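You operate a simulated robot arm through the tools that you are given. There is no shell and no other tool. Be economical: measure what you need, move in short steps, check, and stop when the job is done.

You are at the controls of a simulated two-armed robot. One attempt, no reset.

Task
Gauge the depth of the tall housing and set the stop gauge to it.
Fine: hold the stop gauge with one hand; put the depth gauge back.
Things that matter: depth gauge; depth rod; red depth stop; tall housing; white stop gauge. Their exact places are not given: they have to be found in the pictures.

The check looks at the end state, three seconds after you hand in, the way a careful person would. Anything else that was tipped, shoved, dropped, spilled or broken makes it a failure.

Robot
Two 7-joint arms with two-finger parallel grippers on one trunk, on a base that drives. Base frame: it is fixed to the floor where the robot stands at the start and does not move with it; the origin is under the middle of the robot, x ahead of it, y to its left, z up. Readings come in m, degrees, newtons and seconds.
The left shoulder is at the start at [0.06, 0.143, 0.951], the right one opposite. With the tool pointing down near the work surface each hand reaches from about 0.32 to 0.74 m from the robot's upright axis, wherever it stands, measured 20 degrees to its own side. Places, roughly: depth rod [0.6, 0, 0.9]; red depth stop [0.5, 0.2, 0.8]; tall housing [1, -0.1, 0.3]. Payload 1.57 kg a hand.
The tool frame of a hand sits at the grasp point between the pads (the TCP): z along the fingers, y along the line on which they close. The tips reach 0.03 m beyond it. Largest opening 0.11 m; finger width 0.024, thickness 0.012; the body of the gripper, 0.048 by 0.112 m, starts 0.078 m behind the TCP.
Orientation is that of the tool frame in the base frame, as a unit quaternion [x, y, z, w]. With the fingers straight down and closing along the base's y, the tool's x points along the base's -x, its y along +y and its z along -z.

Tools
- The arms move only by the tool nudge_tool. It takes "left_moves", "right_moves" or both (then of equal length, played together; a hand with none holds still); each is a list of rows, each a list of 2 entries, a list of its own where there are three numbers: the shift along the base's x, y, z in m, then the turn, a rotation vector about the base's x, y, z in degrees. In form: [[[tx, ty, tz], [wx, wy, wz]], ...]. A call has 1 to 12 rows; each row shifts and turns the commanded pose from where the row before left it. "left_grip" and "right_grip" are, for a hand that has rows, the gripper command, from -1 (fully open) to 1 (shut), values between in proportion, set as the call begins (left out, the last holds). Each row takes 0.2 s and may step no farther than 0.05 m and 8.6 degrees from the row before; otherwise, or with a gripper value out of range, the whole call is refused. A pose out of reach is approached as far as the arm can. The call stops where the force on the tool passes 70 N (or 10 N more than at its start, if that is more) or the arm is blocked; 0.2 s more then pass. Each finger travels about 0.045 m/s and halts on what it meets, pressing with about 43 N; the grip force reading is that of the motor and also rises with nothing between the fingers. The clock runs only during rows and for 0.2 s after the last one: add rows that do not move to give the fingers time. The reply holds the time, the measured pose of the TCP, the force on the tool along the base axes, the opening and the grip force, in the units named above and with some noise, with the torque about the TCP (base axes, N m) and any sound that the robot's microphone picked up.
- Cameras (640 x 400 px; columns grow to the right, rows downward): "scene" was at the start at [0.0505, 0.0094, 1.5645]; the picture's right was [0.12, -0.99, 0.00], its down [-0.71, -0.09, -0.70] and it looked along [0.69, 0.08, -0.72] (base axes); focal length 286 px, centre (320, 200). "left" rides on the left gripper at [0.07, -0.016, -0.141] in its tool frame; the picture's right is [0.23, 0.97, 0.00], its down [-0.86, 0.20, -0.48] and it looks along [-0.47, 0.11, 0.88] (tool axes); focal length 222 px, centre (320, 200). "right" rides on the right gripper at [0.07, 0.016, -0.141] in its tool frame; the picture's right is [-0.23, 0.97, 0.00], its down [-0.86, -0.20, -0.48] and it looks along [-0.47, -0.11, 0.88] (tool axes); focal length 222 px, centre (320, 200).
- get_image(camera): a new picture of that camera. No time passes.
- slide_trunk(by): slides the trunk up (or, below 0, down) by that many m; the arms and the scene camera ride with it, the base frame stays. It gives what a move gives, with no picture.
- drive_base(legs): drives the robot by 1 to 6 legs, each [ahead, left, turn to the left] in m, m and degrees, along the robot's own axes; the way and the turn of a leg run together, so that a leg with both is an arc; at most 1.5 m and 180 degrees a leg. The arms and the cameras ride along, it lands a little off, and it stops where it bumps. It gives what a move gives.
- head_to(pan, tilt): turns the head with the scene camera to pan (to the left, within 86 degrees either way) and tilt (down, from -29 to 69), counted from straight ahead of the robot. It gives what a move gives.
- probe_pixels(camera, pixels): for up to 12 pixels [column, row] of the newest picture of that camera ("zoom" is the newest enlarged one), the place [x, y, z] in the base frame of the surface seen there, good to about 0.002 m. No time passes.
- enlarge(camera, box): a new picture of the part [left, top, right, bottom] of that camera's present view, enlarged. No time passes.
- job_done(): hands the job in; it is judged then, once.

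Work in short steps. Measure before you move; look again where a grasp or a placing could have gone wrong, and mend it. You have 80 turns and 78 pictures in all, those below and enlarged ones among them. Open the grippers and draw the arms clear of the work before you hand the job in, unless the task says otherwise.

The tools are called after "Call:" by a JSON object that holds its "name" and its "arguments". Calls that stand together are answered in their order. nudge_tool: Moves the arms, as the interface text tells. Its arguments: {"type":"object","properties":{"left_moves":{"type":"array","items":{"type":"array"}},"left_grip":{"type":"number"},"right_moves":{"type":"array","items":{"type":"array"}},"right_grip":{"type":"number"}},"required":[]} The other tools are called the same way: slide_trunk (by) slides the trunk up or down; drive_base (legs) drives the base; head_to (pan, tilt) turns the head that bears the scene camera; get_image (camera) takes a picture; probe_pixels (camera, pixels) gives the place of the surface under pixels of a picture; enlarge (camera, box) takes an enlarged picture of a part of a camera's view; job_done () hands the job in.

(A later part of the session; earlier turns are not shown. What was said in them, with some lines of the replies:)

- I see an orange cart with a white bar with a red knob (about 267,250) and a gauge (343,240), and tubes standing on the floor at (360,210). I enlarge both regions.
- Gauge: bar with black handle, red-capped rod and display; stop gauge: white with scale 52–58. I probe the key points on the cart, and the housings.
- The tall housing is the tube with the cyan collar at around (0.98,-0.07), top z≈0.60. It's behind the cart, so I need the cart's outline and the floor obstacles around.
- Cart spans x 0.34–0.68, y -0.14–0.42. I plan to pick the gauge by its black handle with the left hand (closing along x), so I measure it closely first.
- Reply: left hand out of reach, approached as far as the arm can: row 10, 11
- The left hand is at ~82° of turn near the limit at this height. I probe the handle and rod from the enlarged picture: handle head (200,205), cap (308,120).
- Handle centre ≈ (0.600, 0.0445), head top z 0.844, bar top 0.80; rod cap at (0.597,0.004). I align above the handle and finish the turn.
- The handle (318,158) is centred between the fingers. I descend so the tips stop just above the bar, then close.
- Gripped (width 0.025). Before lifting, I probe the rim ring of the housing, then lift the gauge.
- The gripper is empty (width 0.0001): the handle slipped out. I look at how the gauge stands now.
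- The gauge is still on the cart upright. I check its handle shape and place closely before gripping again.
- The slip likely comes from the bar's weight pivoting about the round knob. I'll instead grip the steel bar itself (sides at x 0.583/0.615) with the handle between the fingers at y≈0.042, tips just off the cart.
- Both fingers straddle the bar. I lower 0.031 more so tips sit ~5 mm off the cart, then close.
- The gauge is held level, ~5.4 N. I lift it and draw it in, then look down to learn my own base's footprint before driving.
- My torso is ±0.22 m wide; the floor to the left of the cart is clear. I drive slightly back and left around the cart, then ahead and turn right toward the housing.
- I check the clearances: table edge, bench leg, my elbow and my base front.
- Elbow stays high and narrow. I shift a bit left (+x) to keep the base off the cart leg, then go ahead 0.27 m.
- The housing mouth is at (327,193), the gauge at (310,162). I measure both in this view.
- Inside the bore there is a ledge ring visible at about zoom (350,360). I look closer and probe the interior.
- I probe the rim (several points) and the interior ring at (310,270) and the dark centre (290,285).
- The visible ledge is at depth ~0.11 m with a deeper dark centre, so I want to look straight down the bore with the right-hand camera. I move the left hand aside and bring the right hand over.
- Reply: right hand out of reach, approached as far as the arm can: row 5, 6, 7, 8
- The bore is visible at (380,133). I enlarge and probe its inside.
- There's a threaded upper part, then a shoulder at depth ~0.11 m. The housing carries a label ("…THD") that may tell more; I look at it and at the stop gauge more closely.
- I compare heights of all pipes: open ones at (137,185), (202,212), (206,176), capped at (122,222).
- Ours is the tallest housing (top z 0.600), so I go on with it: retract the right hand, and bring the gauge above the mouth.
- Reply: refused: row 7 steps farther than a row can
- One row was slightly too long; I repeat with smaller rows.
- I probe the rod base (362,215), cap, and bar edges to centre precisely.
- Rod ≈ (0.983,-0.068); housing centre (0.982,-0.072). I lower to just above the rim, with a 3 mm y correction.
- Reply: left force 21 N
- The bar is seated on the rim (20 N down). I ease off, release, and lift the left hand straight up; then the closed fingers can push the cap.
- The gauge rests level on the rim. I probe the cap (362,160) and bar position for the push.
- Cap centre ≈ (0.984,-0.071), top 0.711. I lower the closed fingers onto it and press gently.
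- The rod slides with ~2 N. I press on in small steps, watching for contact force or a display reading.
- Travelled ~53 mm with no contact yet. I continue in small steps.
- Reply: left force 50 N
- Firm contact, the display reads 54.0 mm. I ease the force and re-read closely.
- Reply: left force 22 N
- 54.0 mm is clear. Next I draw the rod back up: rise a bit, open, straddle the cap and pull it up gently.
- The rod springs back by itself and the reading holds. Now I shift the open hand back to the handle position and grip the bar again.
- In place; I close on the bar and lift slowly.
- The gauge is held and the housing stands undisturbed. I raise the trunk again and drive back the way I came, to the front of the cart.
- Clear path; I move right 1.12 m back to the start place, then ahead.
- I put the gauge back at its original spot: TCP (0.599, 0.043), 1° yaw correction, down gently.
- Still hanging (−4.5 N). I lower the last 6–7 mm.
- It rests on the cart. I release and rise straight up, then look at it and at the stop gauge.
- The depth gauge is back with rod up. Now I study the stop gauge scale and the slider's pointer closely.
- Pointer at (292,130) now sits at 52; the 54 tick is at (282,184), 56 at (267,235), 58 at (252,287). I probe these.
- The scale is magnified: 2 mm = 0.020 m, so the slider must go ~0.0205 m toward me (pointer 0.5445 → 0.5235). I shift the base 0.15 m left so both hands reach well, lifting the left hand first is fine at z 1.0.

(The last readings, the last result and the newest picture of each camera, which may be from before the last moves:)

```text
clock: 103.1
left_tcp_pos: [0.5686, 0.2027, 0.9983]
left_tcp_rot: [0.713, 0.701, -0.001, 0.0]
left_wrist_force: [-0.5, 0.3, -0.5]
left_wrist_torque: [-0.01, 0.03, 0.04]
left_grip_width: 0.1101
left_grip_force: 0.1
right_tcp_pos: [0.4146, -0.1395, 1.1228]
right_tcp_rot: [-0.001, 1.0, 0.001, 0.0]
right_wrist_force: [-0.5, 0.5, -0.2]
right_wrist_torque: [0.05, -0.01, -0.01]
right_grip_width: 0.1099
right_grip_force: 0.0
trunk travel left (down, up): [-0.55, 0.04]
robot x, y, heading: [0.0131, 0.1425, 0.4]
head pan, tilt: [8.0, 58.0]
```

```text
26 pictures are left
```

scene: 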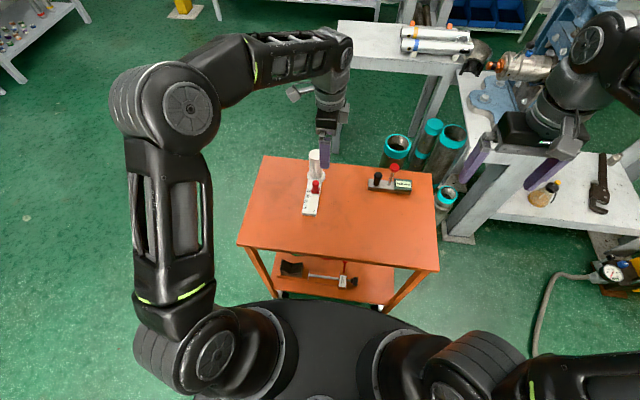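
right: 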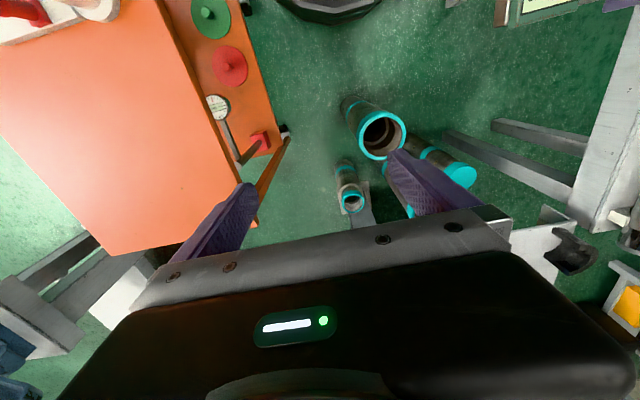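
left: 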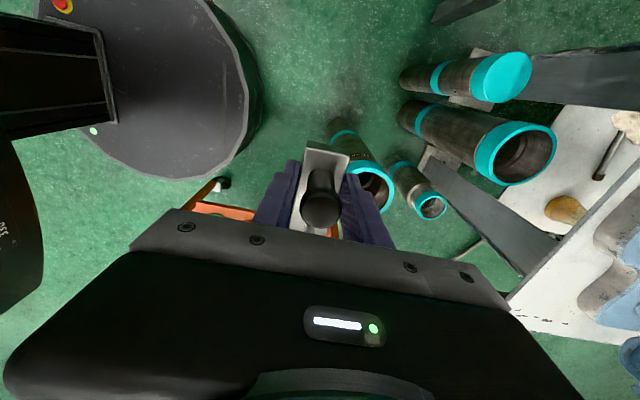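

I measure the white cylinder top and knob in this view.

Call:
{"name": "enlarge", "arguments": {"camera": "scene", "box": [285, 140, 349, 220]}}

Call:
{"name": "probe_pixels", "arguments": {"camera": "scene", "pixels": [[314, 151], [309, 155], [319, 155], [314, 157], [314, 154], [316, 184], [316, 187]]}}

```text
5.00 times, centred on (317, 180) of scene
```

zoom: 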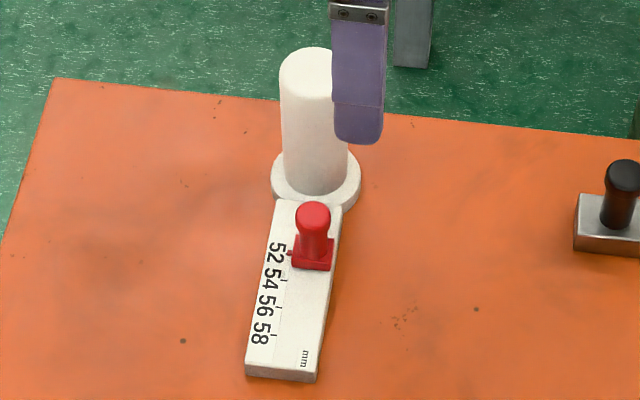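

```text
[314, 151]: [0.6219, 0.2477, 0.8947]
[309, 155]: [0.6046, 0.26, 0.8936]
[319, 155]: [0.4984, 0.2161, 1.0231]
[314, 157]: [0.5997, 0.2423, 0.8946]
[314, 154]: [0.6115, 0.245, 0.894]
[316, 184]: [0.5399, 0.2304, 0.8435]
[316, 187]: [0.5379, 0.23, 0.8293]
```

Cylinder centre ≈ (0.609, 0.239), radius ~0.022, top 0.895. I align the left hand above, with the fingers part-open to ~0.074.

Call:
{"name": "nudge_tool", "arguments": {"left_moves": [[[0.02, 0.018, 0], [0, 0, 0.5]], [[0.0204, 0.0183, 0], [0, 0, 0.5]], [[0, 0, -0.03], [0, 0, 0]], [[0, 0, 0], [0, 0, 0]], [[0, 0, 0], [0, 0, 0]]], "left_grip": -0.345}}

Call:
{"name": "get_image", "arguments": {"camera": "left"}}

```text
clock: 104.3
left_tcp_pos: [0.6087, 0.2375, 0.9678]
left_tcp_rot: [0.707, 0.707, 0.0, -0.001]
left_wrist_force: [-0.7, 1.0, -0.2]
left_wrist_torque: [0.02, -0.03, -0.01]
left_grip_width: 0.0739
left_grip_force: 0.1
right_tcp_pos: [0.4145, -0.14, 1.1231]
right_tcp_rot: [-0.001, 1.0, 0.001, 0.0]
right_wrist_force: [0.4, -1.2, 0.1]
right_wrist_torque: [0.0, 0.0, 0.01]
right_grip_width: 0.1101
right_grip_force: 0.0
trunk travel left (down, up): [-0.55, 0.04]
robot x, y, heading: [0.0112, 0.1409, -0.2]
head pan, tilt: [8.0, 58.0]
```

```text
24 pictures are left
```

left: 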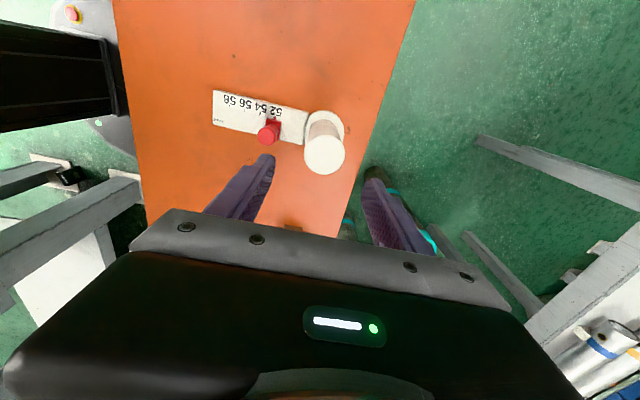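

I check the cylinder top from this camera before descending.

Call:
{"name": "probe_pixels", "arguments": {"camera": "left", "pixels": [[324, 154], [306, 154], [342, 154], [324, 137], [324, 172], [268, 134]]}}

```text
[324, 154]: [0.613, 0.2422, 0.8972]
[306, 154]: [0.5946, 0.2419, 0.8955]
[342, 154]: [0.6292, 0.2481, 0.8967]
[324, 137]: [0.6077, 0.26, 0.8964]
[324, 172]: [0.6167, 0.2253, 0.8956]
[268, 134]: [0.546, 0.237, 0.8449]
```

Centre ≈ (0.612, 0.242). I correct, descend to TCP 0.862 and look before closing.

Call:
{"name": "nudge_tool", "arguments": {"left_moves": [[[0.003, 0.004, 0], [0, 0, 0]], [[0, 0, -0.04], [0, 0, 0]], [[0, 0, -0.035], [0, 0, 0]], [[0, 0, -0.03], [0, 0, 0]], [[0, 0, 0], [0, 0, 0]]]}}

Call:
{"name": "enlarge", "arguments": {"camera": "scene", "box": [285, 130, 349, 210]}}

```text
clock: 105.5
left_tcp_pos: [0.613, 0.2409, 0.862]
left_tcp_rot: [0.707, 0.708, 0.001, 0.0]
left_wrist_force: [0.0, 0.2, 0.1]
left_wrist_torque: [0.01, 0.0, -0.02]
left_grip_width: 0.0739
left_grip_force: 0.0
right_tcp_pos: [0.4136, -0.1391, 1.124]
right_tcp_rot: [0.0, 1.0, 0.0, 0.0]
right_wrist_force: [-0.3, 0.5, -0.1]
right_wrist_torque: [0.0, 0.02, 0.01]
right_grip_width: 0.11
right_grip_force: 0.1
trunk travel left (down, up): [-0.55, 0.04]
robot x, y, heading: [0.0096, 0.14, -0.0]
head pan, tilt: [8.0, 58.0]
```

```text
5.00 times, centred on (317, 170) of scene
```

zoom: 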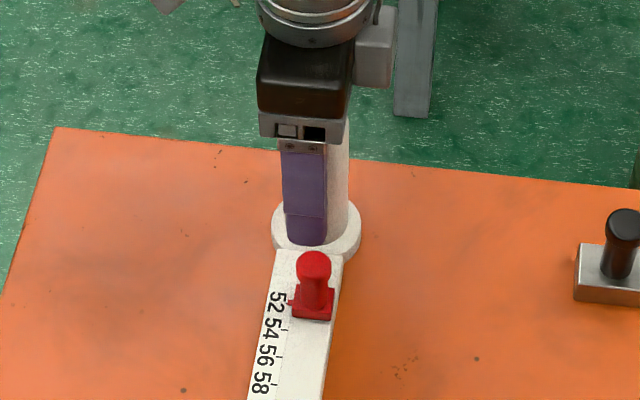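

Fingers straddle the cylinder, slightly to +y; I shift −3 mm in y and close.

Call:
{"name": "nudge_tool", "arguments": {"left_moves": [[[0, -0.003, 0], [0, 0, 0]], [[0, 0, 0], [0, 0, 0]]]}}

Call:
{"name": "nudge_tool", "arguments": {"left_moves": [[[0, 0, 0], [0, 0, 0]], [[0, 0, 0], [0, 0, 0]], [[0, 0, 0], [0, 0, 0]], [[0, 0, 0], [0, 0, 0]], [[0, 0, 0], [0, 0, 0]]], "left_grip": 1}}

Call:
{"name": "nudge_tool", "arguments": {"right_moves": [[[0, 0.03, 0], [0, -7, 0]], [[0, 0.04, 0], [0, -7, 0]], [[0, 0.04, -0.02], [0, -7, 0]], [[0, 0.04, -0.02], [0, -7, 0]], [[0, 0.04, -0.02], [0, -7, 0]], [[0, 0.04, -0.02], [0, 0, 0]], [[0, 0.04, -0.02], [0, 0, 0]], [[0, 0.04, -0.02], [0, 0, 0]], [[0, 0.03, -0.03], [0, 0, 0]], [[0, 0.034, -0.03], [0, 0, 0]], [[0, 0, 0], [0, 0, 0]]]}}

Call:
{"name": "get_image", "arguments": {"camera": "scene"}}

```text
clock: 106.1
left_tcp_pos: [0.6121, 0.2388, 0.8627]
left_tcp_rot: [0.706, 0.708, 0.0, 0.0]
left_wrist_force: [0.5, 0.7, -0.1]
left_wrist_torque: [0.0, 0.01, 0.0]
left_grip_width: 0.074
left_grip_force: 0.0
right_tcp_pos: [0.4145, -0.139, 1.1217]
right_tcp_rot: [0.0, 1.0, 0.0, 0.0]
right_wrist_force: [0.3, 0.5, 0.4]
right_wrist_torque: [-0.02, -0.01, -0.01]
right_grip_width: 0.1101
right_grip_force: 0.0
trunk travel left (down, up): [-0.55, 0.04]
robot x, y, heading: [0.0116, 0.1408, 0.0]
head pan, tilt: [8.0, 58.0]
```

```text
clock: 107.3
left_tcp_pos: [0.6123, 0.2399, 0.8633]
left_tcp_rot: [0.707, 0.708, 0.0, 0.0]
left_wrist_force: [1.2, -0.3, 2.0]
left_wrist_torque: [0.04, 0.59, -0.01]
left_grip_width: 0.0414
left_grip_force: 42.4
right_tcp_pos: [0.4146, -0.1397, 1.1229]
right_tcp_rot: [0.0, 1.0, 0.0, 0.0]
right_wrist_force: [-0.5, -1.0, -0.7]
right_wrist_torque: [0.0, 0.01, -0.02]
right_grip_width: 0.11
right_grip_force: 0.1
trunk travel left (down, up): [-0.55, 0.04]
robot x, y, heading: [0.0154, 0.1416, -0.3]
head pan, tilt: [8.0, 58.0]
```

```text
clock: 109.7
left_tcp_pos: [0.6117, 0.2386, 0.8628]
left_tcp_rot: [0.707, 0.707, 0.0, 0.0]
left_wrist_force: [-0.2, -1.1, 4.9]
left_wrist_torque: [0.01, 1.03, 0.01]
left_grip_width: 0.0417
left_grip_force: 43.9
right_tcp_pos: [0.4119, 0.232, 0.9422]
right_tcp_rot: [0.0, 0.954, 0.0, 0.301]
right_wrist_force: [0.2, -0.5, -0.3]
right_wrist_torque: [-0.01, 0.01, 0.0]
right_grip_width: 0.1102
right_grip_force: 0.0
trunk travel left (down, up): [-0.55, 0.04]
robot x, y, heading: [0.0106, 0.1407, 0.0]
head pan, tilt: [8.0, 58.0]
```

```text
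22 pictures are left
```

scene: 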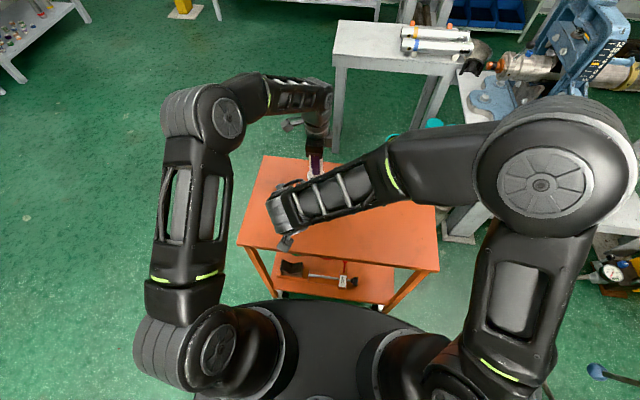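

The right hand is tilted 35°, pointing ahead and down. My head's view is blocked by the right forearm, so I use both hand cameras.

Call:
{"name": "get_image", "arguments": {"camera": "right"}}

Call:
{"name": "enlarge", "arguments": {"camera": "left", "box": [180, 60, 340, 160]}}

```text
21 pictures are left
```

right: 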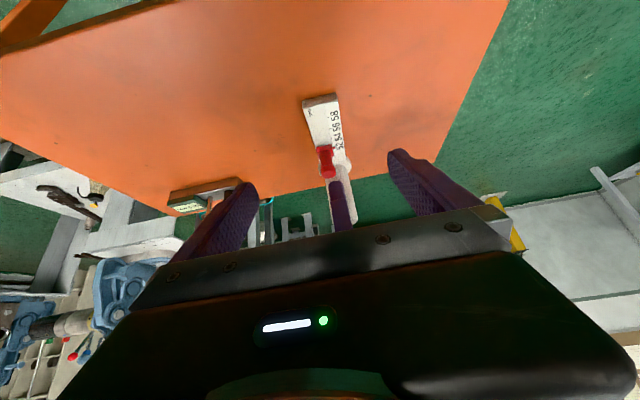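

```text
4.00 times, centred on (260, 110) of left
```

zoom: 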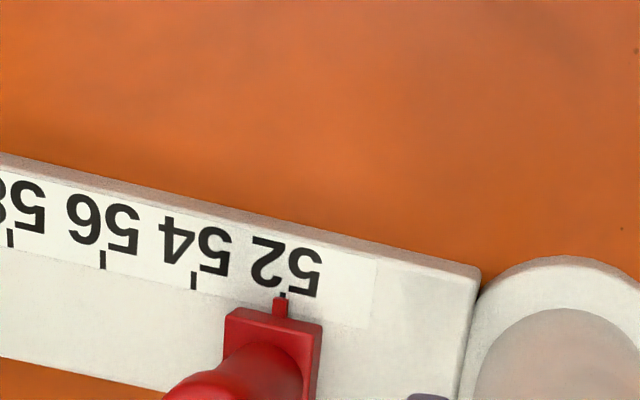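

The left camera shows the scale excellently: pointer at the 52 tick (282,295), 54 tick at (194,280). I probe the ticks and the knob.

Call:
{"name": "probe_pixels", "arguments": {"camera": "zoom", "pixels": [[282, 294], [194, 280], [103, 259], [281, 304], [265, 330], [240, 360], [315, 325], [230, 312], [210, 390], [205, 378]]}}

Call:
{"name": "enlarge", "arguments": {"camera": "left", "box": [190, 100, 270, 170]}}

```text
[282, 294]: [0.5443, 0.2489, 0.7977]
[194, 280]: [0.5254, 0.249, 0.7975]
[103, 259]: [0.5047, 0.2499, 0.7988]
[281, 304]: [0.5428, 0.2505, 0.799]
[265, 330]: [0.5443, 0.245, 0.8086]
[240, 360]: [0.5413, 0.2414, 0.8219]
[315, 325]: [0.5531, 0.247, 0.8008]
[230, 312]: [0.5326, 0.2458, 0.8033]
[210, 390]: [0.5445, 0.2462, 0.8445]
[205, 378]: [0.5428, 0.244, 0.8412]
```

```text
5.71 times, centred on (230, 135) of left
```

zoom: 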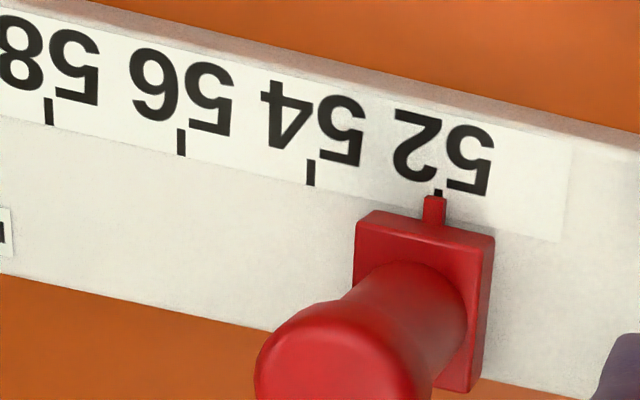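

Knob centre ≈ (0.543, 0.234), top 0.845. I bring the right hand in along its pointing direction, fingers open around the knob, stopping short to check.

Call:
{"name": "nudge_tool", "arguments": {"right_moves": [[[0.03, 0.001, -0.02], [0, 0, 0]], [[0.03, 0.001, -0.02], [0, 0, 0]], [[0.03, 0, -0.02], [0, 0, 0]], [[0.02, 0, -0.02], [0, 0, 0]], [[0.012, 0, -0.012], [0, 0, 0]], [[0, 0, 0], [0, 0, 0]]]}}

Call:
{"name": "get_image", "arguments": {"camera": "left"}}

```text
clock: 111.1
left_tcp_pos: [0.611, 0.2386, 0.8635]
left_tcp_rot: [0.706, 0.708, 0.001, 0.001]
left_wrist_force: [-0.2, 0.1, 6.0]
left_wrist_torque: [0.04, 1.06, -0.03]
left_grip_width: 0.0412
left_grip_force: 43.2
right_tcp_pos: [0.5368, 0.2361, 0.8507]
right_tcp_rot: [0.0, 0.954, 0.0, 0.301]
right_wrist_force: [-0.6, 0.2, -1.3]
right_wrist_torque: [-0.01, 0.02, 0.02]
right_grip_width: 0.11
right_grip_force: 0.0
trunk travel left (down, up): [-0.55, 0.04]
robot x, y, heading: [0.009, 0.1434, 0.0]
head pan, tilt: [8.0, 58.0]
```

```text
18 pictures are left
```

left: 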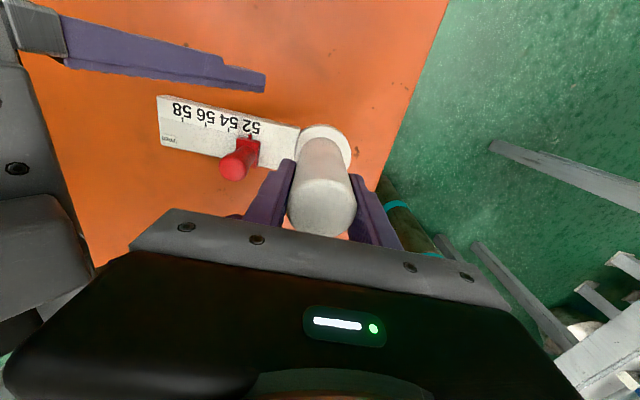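

Clear. I go the last few mm and close the right fingers on the knob.

Call:
{"name": "nudge_tool", "arguments": {"right_moves": [[[0.006, -0.002, -0.009], [0, 0, 0]], [[0, 0, 0], [0, 0, 0]]]}}

Call:
{"name": "nudge_tool", "arguments": {"right_moves": [[[0, 0, 0], [0, 0, 0]], [[0, 0, 0], [0, 0, 0]], [[0, 0, 0], [0, 0, 0]], [[0, 0, 0], [0, 0, 0]], [[0, 0, 0], [0, 0, 0]], [[0, 0, 0], [0, 0, 0]], [[0, 0, 0], [0, 0, 0]]], "right_grip": 1}}

Call:
{"name": "enlarge", "arguments": {"camera": "left", "box": [150, 70, 310, 190]}}

```text
clock: 111.7
left_tcp_pos: [0.6115, 0.2376, 0.8623]
left_tcp_rot: [0.707, 0.708, 0.0, 0.0]
left_wrist_force: [-0.6, 0.1, 4.8]
left_wrist_torque: [0.03, 1.11, -0.01]
left_grip_width: 0.041
left_grip_force: 42.9
right_tcp_pos: [0.5428, 0.2347, 0.8426]
right_tcp_rot: [-0.001, 0.954, 0.0, 0.301]
right_wrist_force: [-0.5, -0.6, -0.9]
right_wrist_torque: [0.01, 0.0, 0.01]
right_grip_width: 0.1102
right_grip_force: 0.0
trunk travel left (down, up): [-0.55, 0.04]
robot x, y, heading: [0.0098, 0.1393, -0.3]
head pan, tilt: [8.0, 58.0]
```

```text
clock: 113.3
left_tcp_pos: [0.6117, 0.238, 0.8631]
left_tcp_rot: [0.706, 0.708, 0.0, 0.0]
left_wrist_force: [0.7, 3.6, 5.4]
left_wrist_torque: [-0.42, 1.09, 0.08]
left_grip_width: 0.0412
left_grip_force: 43.1
right_tcp_pos: [0.5429, 0.2341, 0.8411]
right_tcp_rot: [0.001, 0.954, -0.001, 0.301]
right_wrist_force: [-0.5, -5.3, 1.9]
right_wrist_torque: [0.21, -0.01, -0.03]
right_grip_width: 0.0211
right_grip_force: 31.0
trunk travel left (down, up): [-0.55, 0.04]
robot x, y, heading: [0.0129, 0.14, 0.2]
head pan, tilt: [8.0, 58.0]
```

```text
3.33 times, centred on (230, 130) of left
```

zoom: 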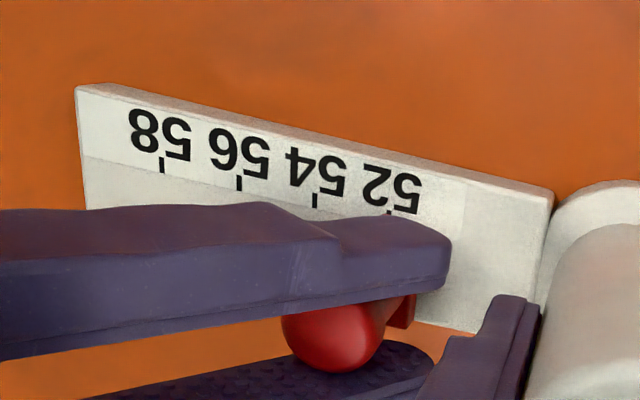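

The knob is gripped (0.021). I draw it toward me in small steps, 0.016 m first.

Call:
{"name": "nudge_tool", "arguments": {"right_moves": [[[-0.004, 0, 0], [0, 0, 0]], [[-0.004, 0, 0], [0, 0, 0]], [[-0.004, 0, 0], [0, 0, 0]], [[-0.004, 0, 0], [0, 0, 0]], [[0, 0, 0], [0, 0, 0]], [[0, 0, 0], [0, 0, 0]]]}}

Call:
{"name": "enlarge", "arguments": {"camera": "left", "box": [150, 70, 310, 190]}}

```text
clock: 114.7
left_tcp_pos: [0.6122, 0.2391, 0.8632]
left_tcp_rot: [0.706, 0.708, 0.0, -0.001]
left_wrist_force: [-3.3, 4.2, 6.9]
left_wrist_torque: [0.43, 1.22, -0.17]
left_grip_width: 0.0412
left_grip_force: 42.5
right_tcp_pos: [0.5255, 0.2356, 0.8424]
right_tcp_rot: [-0.001, 0.954, 0.0, 0.301]
right_wrist_force: [0.5, -5.0, -1.9]
right_wrist_torque: [-0.31, -0.02, -0.06]
right_grip_width: 0.021
right_grip_force: 34.3
trunk travel left (down, up): [-0.55, 0.04]
robot x, y, heading: [0.015, 0.1446, 0.0]
head pan, tilt: [8.0, 58.0]
```

```text
3.33 times, centred on (230, 130) of left
```

zoom: 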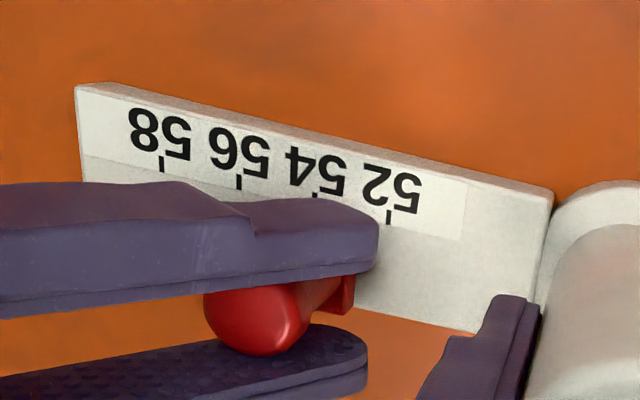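

The slider moved ~16 mm and the stop gauge stayed. I move the remaining 4 mm, then open and inspect.

Call:
{"name": "nudge_tool", "arguments": {"right_moves": [[[-0.002, 0, 0], [0, 0, 0]], [[-0.002, 0, 0], [0, 0, 0]], [[0, 0, 0], [0, 0, 0]], [[0, 0, 0], [0, 0, 0]]]}}

Call:
{"name": "nudge_tool", "arguments": {"right_moves": [[[0, 0, 0], [0, 0, 0]], [[0, 0, 0], [0, 0, 0]], [[0, 0, 0], [0, 0, 0]], [[0, 0, 0], [0, 0, 0]], [[0, 0, 0], [0, 0, 0]], [[0, 0, 0], [0, 0, 0]]], "right_grip": -1}}

Call:
{"name": "enlarge", "arguments": {"camera": "left", "box": [180, 100, 276, 160]}}

```text
clock: 115.7
left_tcp_pos: [0.6115, 0.2405, 0.863]
left_tcp_rot: [0.705, 0.709, -0.001, 0.0]
left_wrist_force: [-2.0, 4.2, 5.4]
left_wrist_torque: [0.42, 1.19, -0.23]
left_grip_width: 0.0413
left_grip_force: 43.6
right_tcp_pos: [0.5225, 0.2339, 0.8415]
right_tcp_rot: [0.0, 0.954, 0.0, 0.301]
right_wrist_force: [1.1, -6.3, -0.8]
right_wrist_torque: [-0.32, -0.1, -0.08]
right_grip_width: 0.0211
right_grip_force: 34.4
trunk travel left (down, up): [-0.55, 0.04]
robot x, y, heading: [0.0096, 0.1453, 0.1]
head pan, tilt: [8.0, 58.0]
```

```text
clock: 117.1
left_tcp_pos: [0.6117, 0.2379, 0.8627]
left_tcp_rot: [0.707, 0.708, 0.001, 0.001]
left_wrist_force: [0.7, -0.5, 2.9]
left_wrist_torque: [0.14, 0.92, 0.04]
left_grip_width: 0.0416
left_grip_force: 43.2
right_tcp_pos: [0.5235, 0.2334, 0.8406]
right_tcp_rot: [0.0, 0.954, 0.0, 0.3]
right_wrist_force: [0.3, 0.5, -0.1]
right_wrist_torque: [0.0, -0.01, 0.01]
right_grip_width: 0.11
right_grip_force: 0.1
trunk travel left (down, up): [-0.55, 0.04]
robot x, y, heading: [0.0094, 0.1409, -0.3]
head pan, tilt: [8.0, 58.0]
```

```text
6.67 times, centred on (228, 130) of left
```

zoom: 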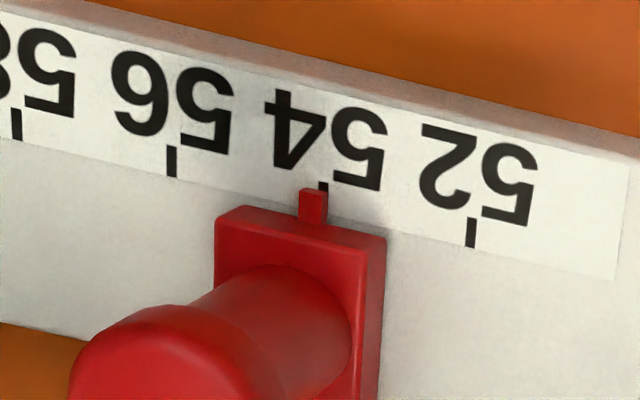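

The pointer sits at about the 54 tick. I withdraw the right hand along its axis and check by probes and from the head camera too, because of parallax.

Call:
{"name": "probe_pixels", "arguments": {"camera": "zoom", "pixels": [[323, 186], [311, 193], [302, 195], [320, 195], [303, 212], [320, 212], [172, 162], [471, 232], [325, 215], [313, 205]]}}

Call:
{"name": "nudge_tool", "arguments": {"right_moves": [[[-0.015, 0, 0.02], [0, 0, 0]], [[-0.025, 0, 0.035], [0, 0, 0]], [[-0.025, -0.02, 0.035], [0, 0, 0]], [[-0.025, -0.04, 0.01], [0, 0, 0]], [[0, -0.05, 0], [0, 0, 0]], [[0, -0.05, 0], [0, 0, 0]], [[0, -0.05, 0], [0, 0, 0]], [[0, -0.05, 0], [0, 0, 0]], [[0, -0.05, 0], [0, 0, 0]], [[0, -0.03, 0], [0, 0, 0]], [[0, 0, 0], [0, 0, 0]]]}}

Call:
{"name": "enlarge", "arguments": {"camera": "scene", "box": [298, 175, 330, 207]}}

```text
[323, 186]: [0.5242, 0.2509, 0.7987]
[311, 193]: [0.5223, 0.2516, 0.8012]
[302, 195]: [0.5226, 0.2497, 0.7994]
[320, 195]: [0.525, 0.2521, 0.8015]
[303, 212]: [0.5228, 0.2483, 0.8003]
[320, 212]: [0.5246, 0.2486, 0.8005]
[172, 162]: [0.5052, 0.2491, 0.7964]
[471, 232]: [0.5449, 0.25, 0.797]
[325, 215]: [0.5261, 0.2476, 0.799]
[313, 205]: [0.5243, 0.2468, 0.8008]
```

```text
clock: 119.5
left_tcp_pos: [0.6128, 0.238, 0.8635]
left_tcp_rot: [0.707, 0.707, 0.0, 0.0]
left_wrist_force: [0.8, 0.2, 3.5]
left_wrist_torque: [0.06, 0.93, -0.04]
left_grip_width: 0.0415
left_grip_force: 43.6
right_tcp_pos: [0.4577, -0.0992, 0.9471]
right_tcp_rot: [0.001, 0.954, 0.0, 0.301]
right_wrist_force: [-0.8, 0.0, -0.2]
right_wrist_torque: [-0.02, 0.01, 0.02]
right_grip_width: 0.1099
right_grip_force: 0.1
right hand out of reach, approached as far as the arm can: row 7, 8
trunk travel left (down, up): [-0.55, 0.04]
robot x, y, heading: [0.01, 0.1431, -0.1]
head pan, tilt: [8.0, 58.0]
```

```text
12.50 times, centred on (314, 191) of scene
```

zoom: 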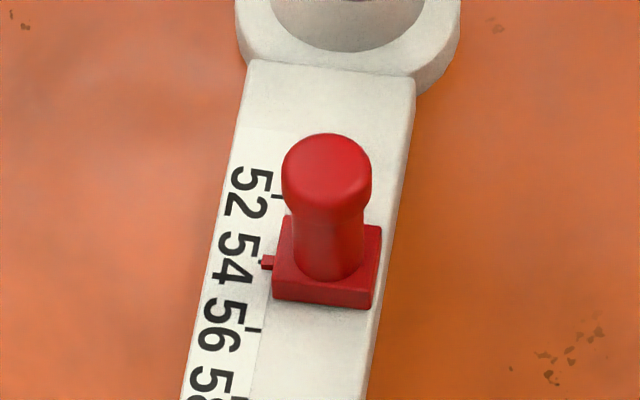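

Very near 54. I zoom in more strongly from both cameras to judge the remaining offset.

Call:
{"name": "enlarge", "arguments": {"camera": "scene", "box": [304, 192, 314, 200]}}

Call:
{"name": "enlarge", "arguments": {"camera": "left", "box": [220, 122, 236, 138]}}

```text
16.00 times, centred on (309, 196) of scene
```

zoom: 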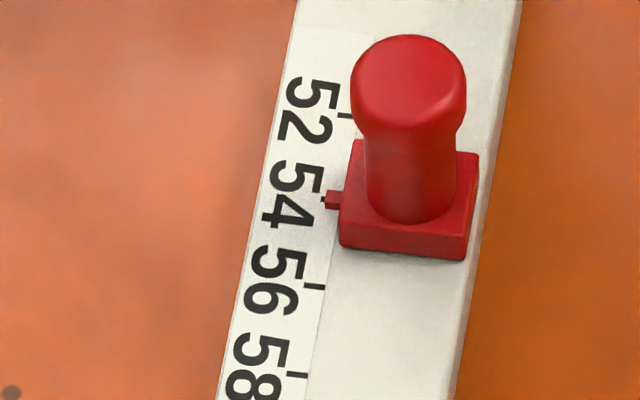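

```text
16.00 times, centred on (228, 130) of left
```

zoom: 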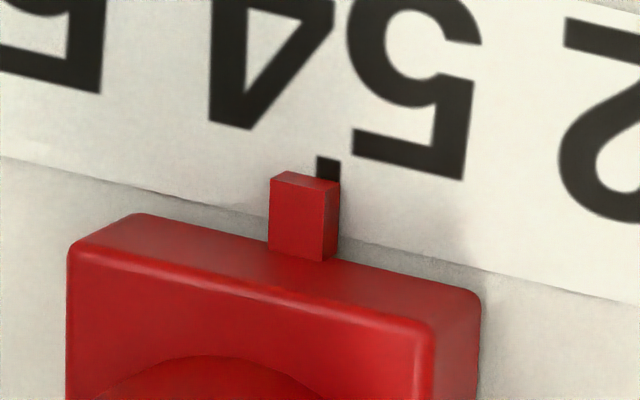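

From both views the pointer is within ~0.7 mm of the 54 tick on the tenfold scale (≈54.0–54.1), good. I release the stop gauge with the left hand and rise straight up.

Call:
{"name": "nudge_tool", "arguments": {"left_moves": [[[0, 0, 0], [0, 0, 0]], [[0, 0, 0], [0, 0, 0]], [[0, 0, 0], [0, 0, 0]], [[0, 0, 0], [0, 0, 0]], [[0, 0, 0.02], [0, 0, 0]], [[0, 0, 0.04], [0, 0, 0]], [[0, 0, 0.04], [0, 0, 0]], [[0, 0, 0.04], [0, 0, 0]], [[0, 0.03, 0.02], [0, 0, 0]], [[0, 0.04, 0], [0, 0, 0]], [[0, 0.04, 0], [0, 0, 0]], [[0, 0, 0], [0, 0, 0]]], "left_grip": -0.345}}

Call:
{"name": "get_image", "arguments": {"camera": "scene"}}

Call:
{"name": "enlarge", "arguments": {"camera": "scene", "box": [304, 188, 318, 204]}}

```text
clock: 122.1
left_tcp_pos: [0.6122, 0.3516, 1.0235]
left_tcp_rot: [0.706, 0.708, 0.0, 0.0]
left_wrist_force: [0.5, -0.5, -0.1]
left_wrist_torque: [0.03, 0.0, 0.0]
left_grip_width: 0.0742
left_grip_force: 0.1
right_tcp_pos: [0.4571, -0.0997, 0.9471]
right_tcp_rot: [0.0, 0.954, 0.0, 0.301]
right_wrist_force: [-0.8, -0.4, -0.4]
right_wrist_torque: [0.02, -0.02, -0.04]
right_grip_width: 0.1101
right_grip_force: 0.1
trunk travel left (down, up): [-0.55, 0.04]
robot x, y, heading: [0.0093, 0.1395, 0.1]
head pan, tilt: [8.0, 58.0]
```

```text
11 pictures are left
```

scene: 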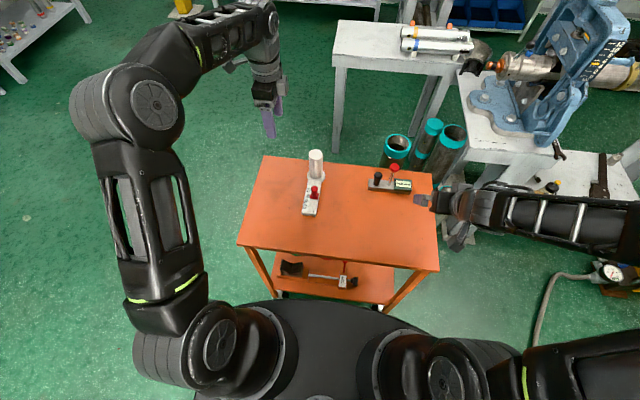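

```text
16.00 times, centred on (311, 196) of scene
```

zoom: 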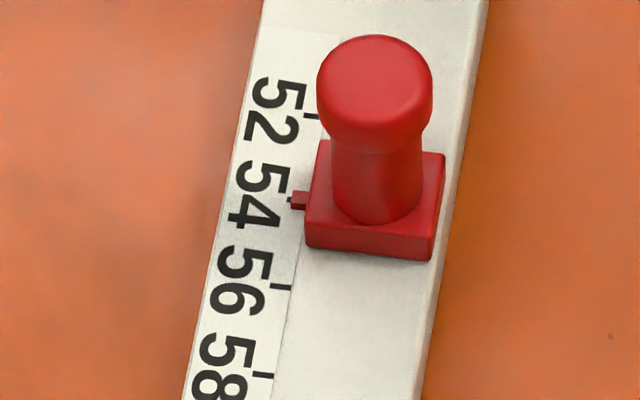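

All in place: pointer on 54, stop gauge upright. I draw the right hand clear up and out, open both, and take a last look at the depth gauge.

Call:
{"name": "nudge_tool", "arguments": {"right_moves": [[[0, 0, 0.04], [0, 0, 0]], [[0, 0, 0.04], [0, 0, 0]], [[-0.02, -0.03, 0.02], [0, 0, 0]], [[-0.02, -0.03, 0], [0, 0, 0]], [[0, 0, 0], [0, 0, 0]]], "left_moves": [[[0, 0.02, 0.02], [0, 0, 0]], [[0, 0.02, 0.02], [0, 0, 0]], [[0, 0, 0], [0, 0, 0]], [[0, 0, 0], [0, 0, 0]], [[0, 0, 0], [0, 0, 0]]], "left_grip": -1, "right_grip": -1}}

Call:
{"name": "enlarge", "arguments": {"camera": "scene", "box": [280, 120, 440, 220]}}

```text
clock: 123.3
left_tcp_pos: [0.613, 0.3909, 1.0636]
left_tcp_rot: [0.705, 0.709, 0.0, 0.0]
left_wrist_force: [-0.5, -0.1, -0.1]
left_wrist_torque: [0.02, -0.02, 0.02]
left_grip_width: 0.11
left_grip_force: 0.0
right_tcp_pos: [0.4183, -0.1587, 1.0444]
right_tcp_rot: [0.0, 0.954, 0.001, 0.301]
right_wrist_force: [-0.8, 0.6, -0.2]
right_wrist_torque: [0.0, 0.01, 0.04]
right_grip_width: 0.1102
right_grip_force: 0.0
trunk travel left (down, up): [-0.55, 0.04]
robot x, y, heading: [0.0075, 0.1414, 0.2]
head pan, tilt: [8.0, 58.0]
```

```text
4.00 times, centred on (360, 170) of scene
```

zoom: 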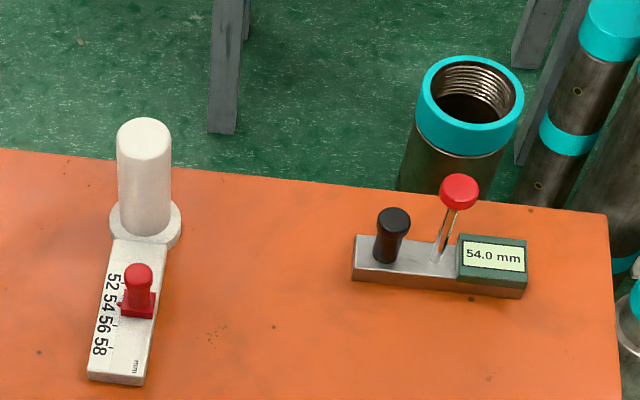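

The gauge is back in its place reading 54.0 mm, the stop gauge is set to 54, the housing stands as before, and both hands are open and clear. I hand in.

Call:
{"name": "job_done", "arguments": {}}

```text
The job is handed in.
```

I measured the tall housing at 54.0 mm and set the red depth stop on the white stop gauge to 54. The pointer reads about 54.0 to 54.1 on the scale.

The depth gauge is back at its original spot on the cart, with its rod up and 54.0 mm still on the display. My first grip on its handle slipped, but it stayed upright and did not visibly move. Both grippers are open and clear, and I saw nothing tipped or moved in the last picture.
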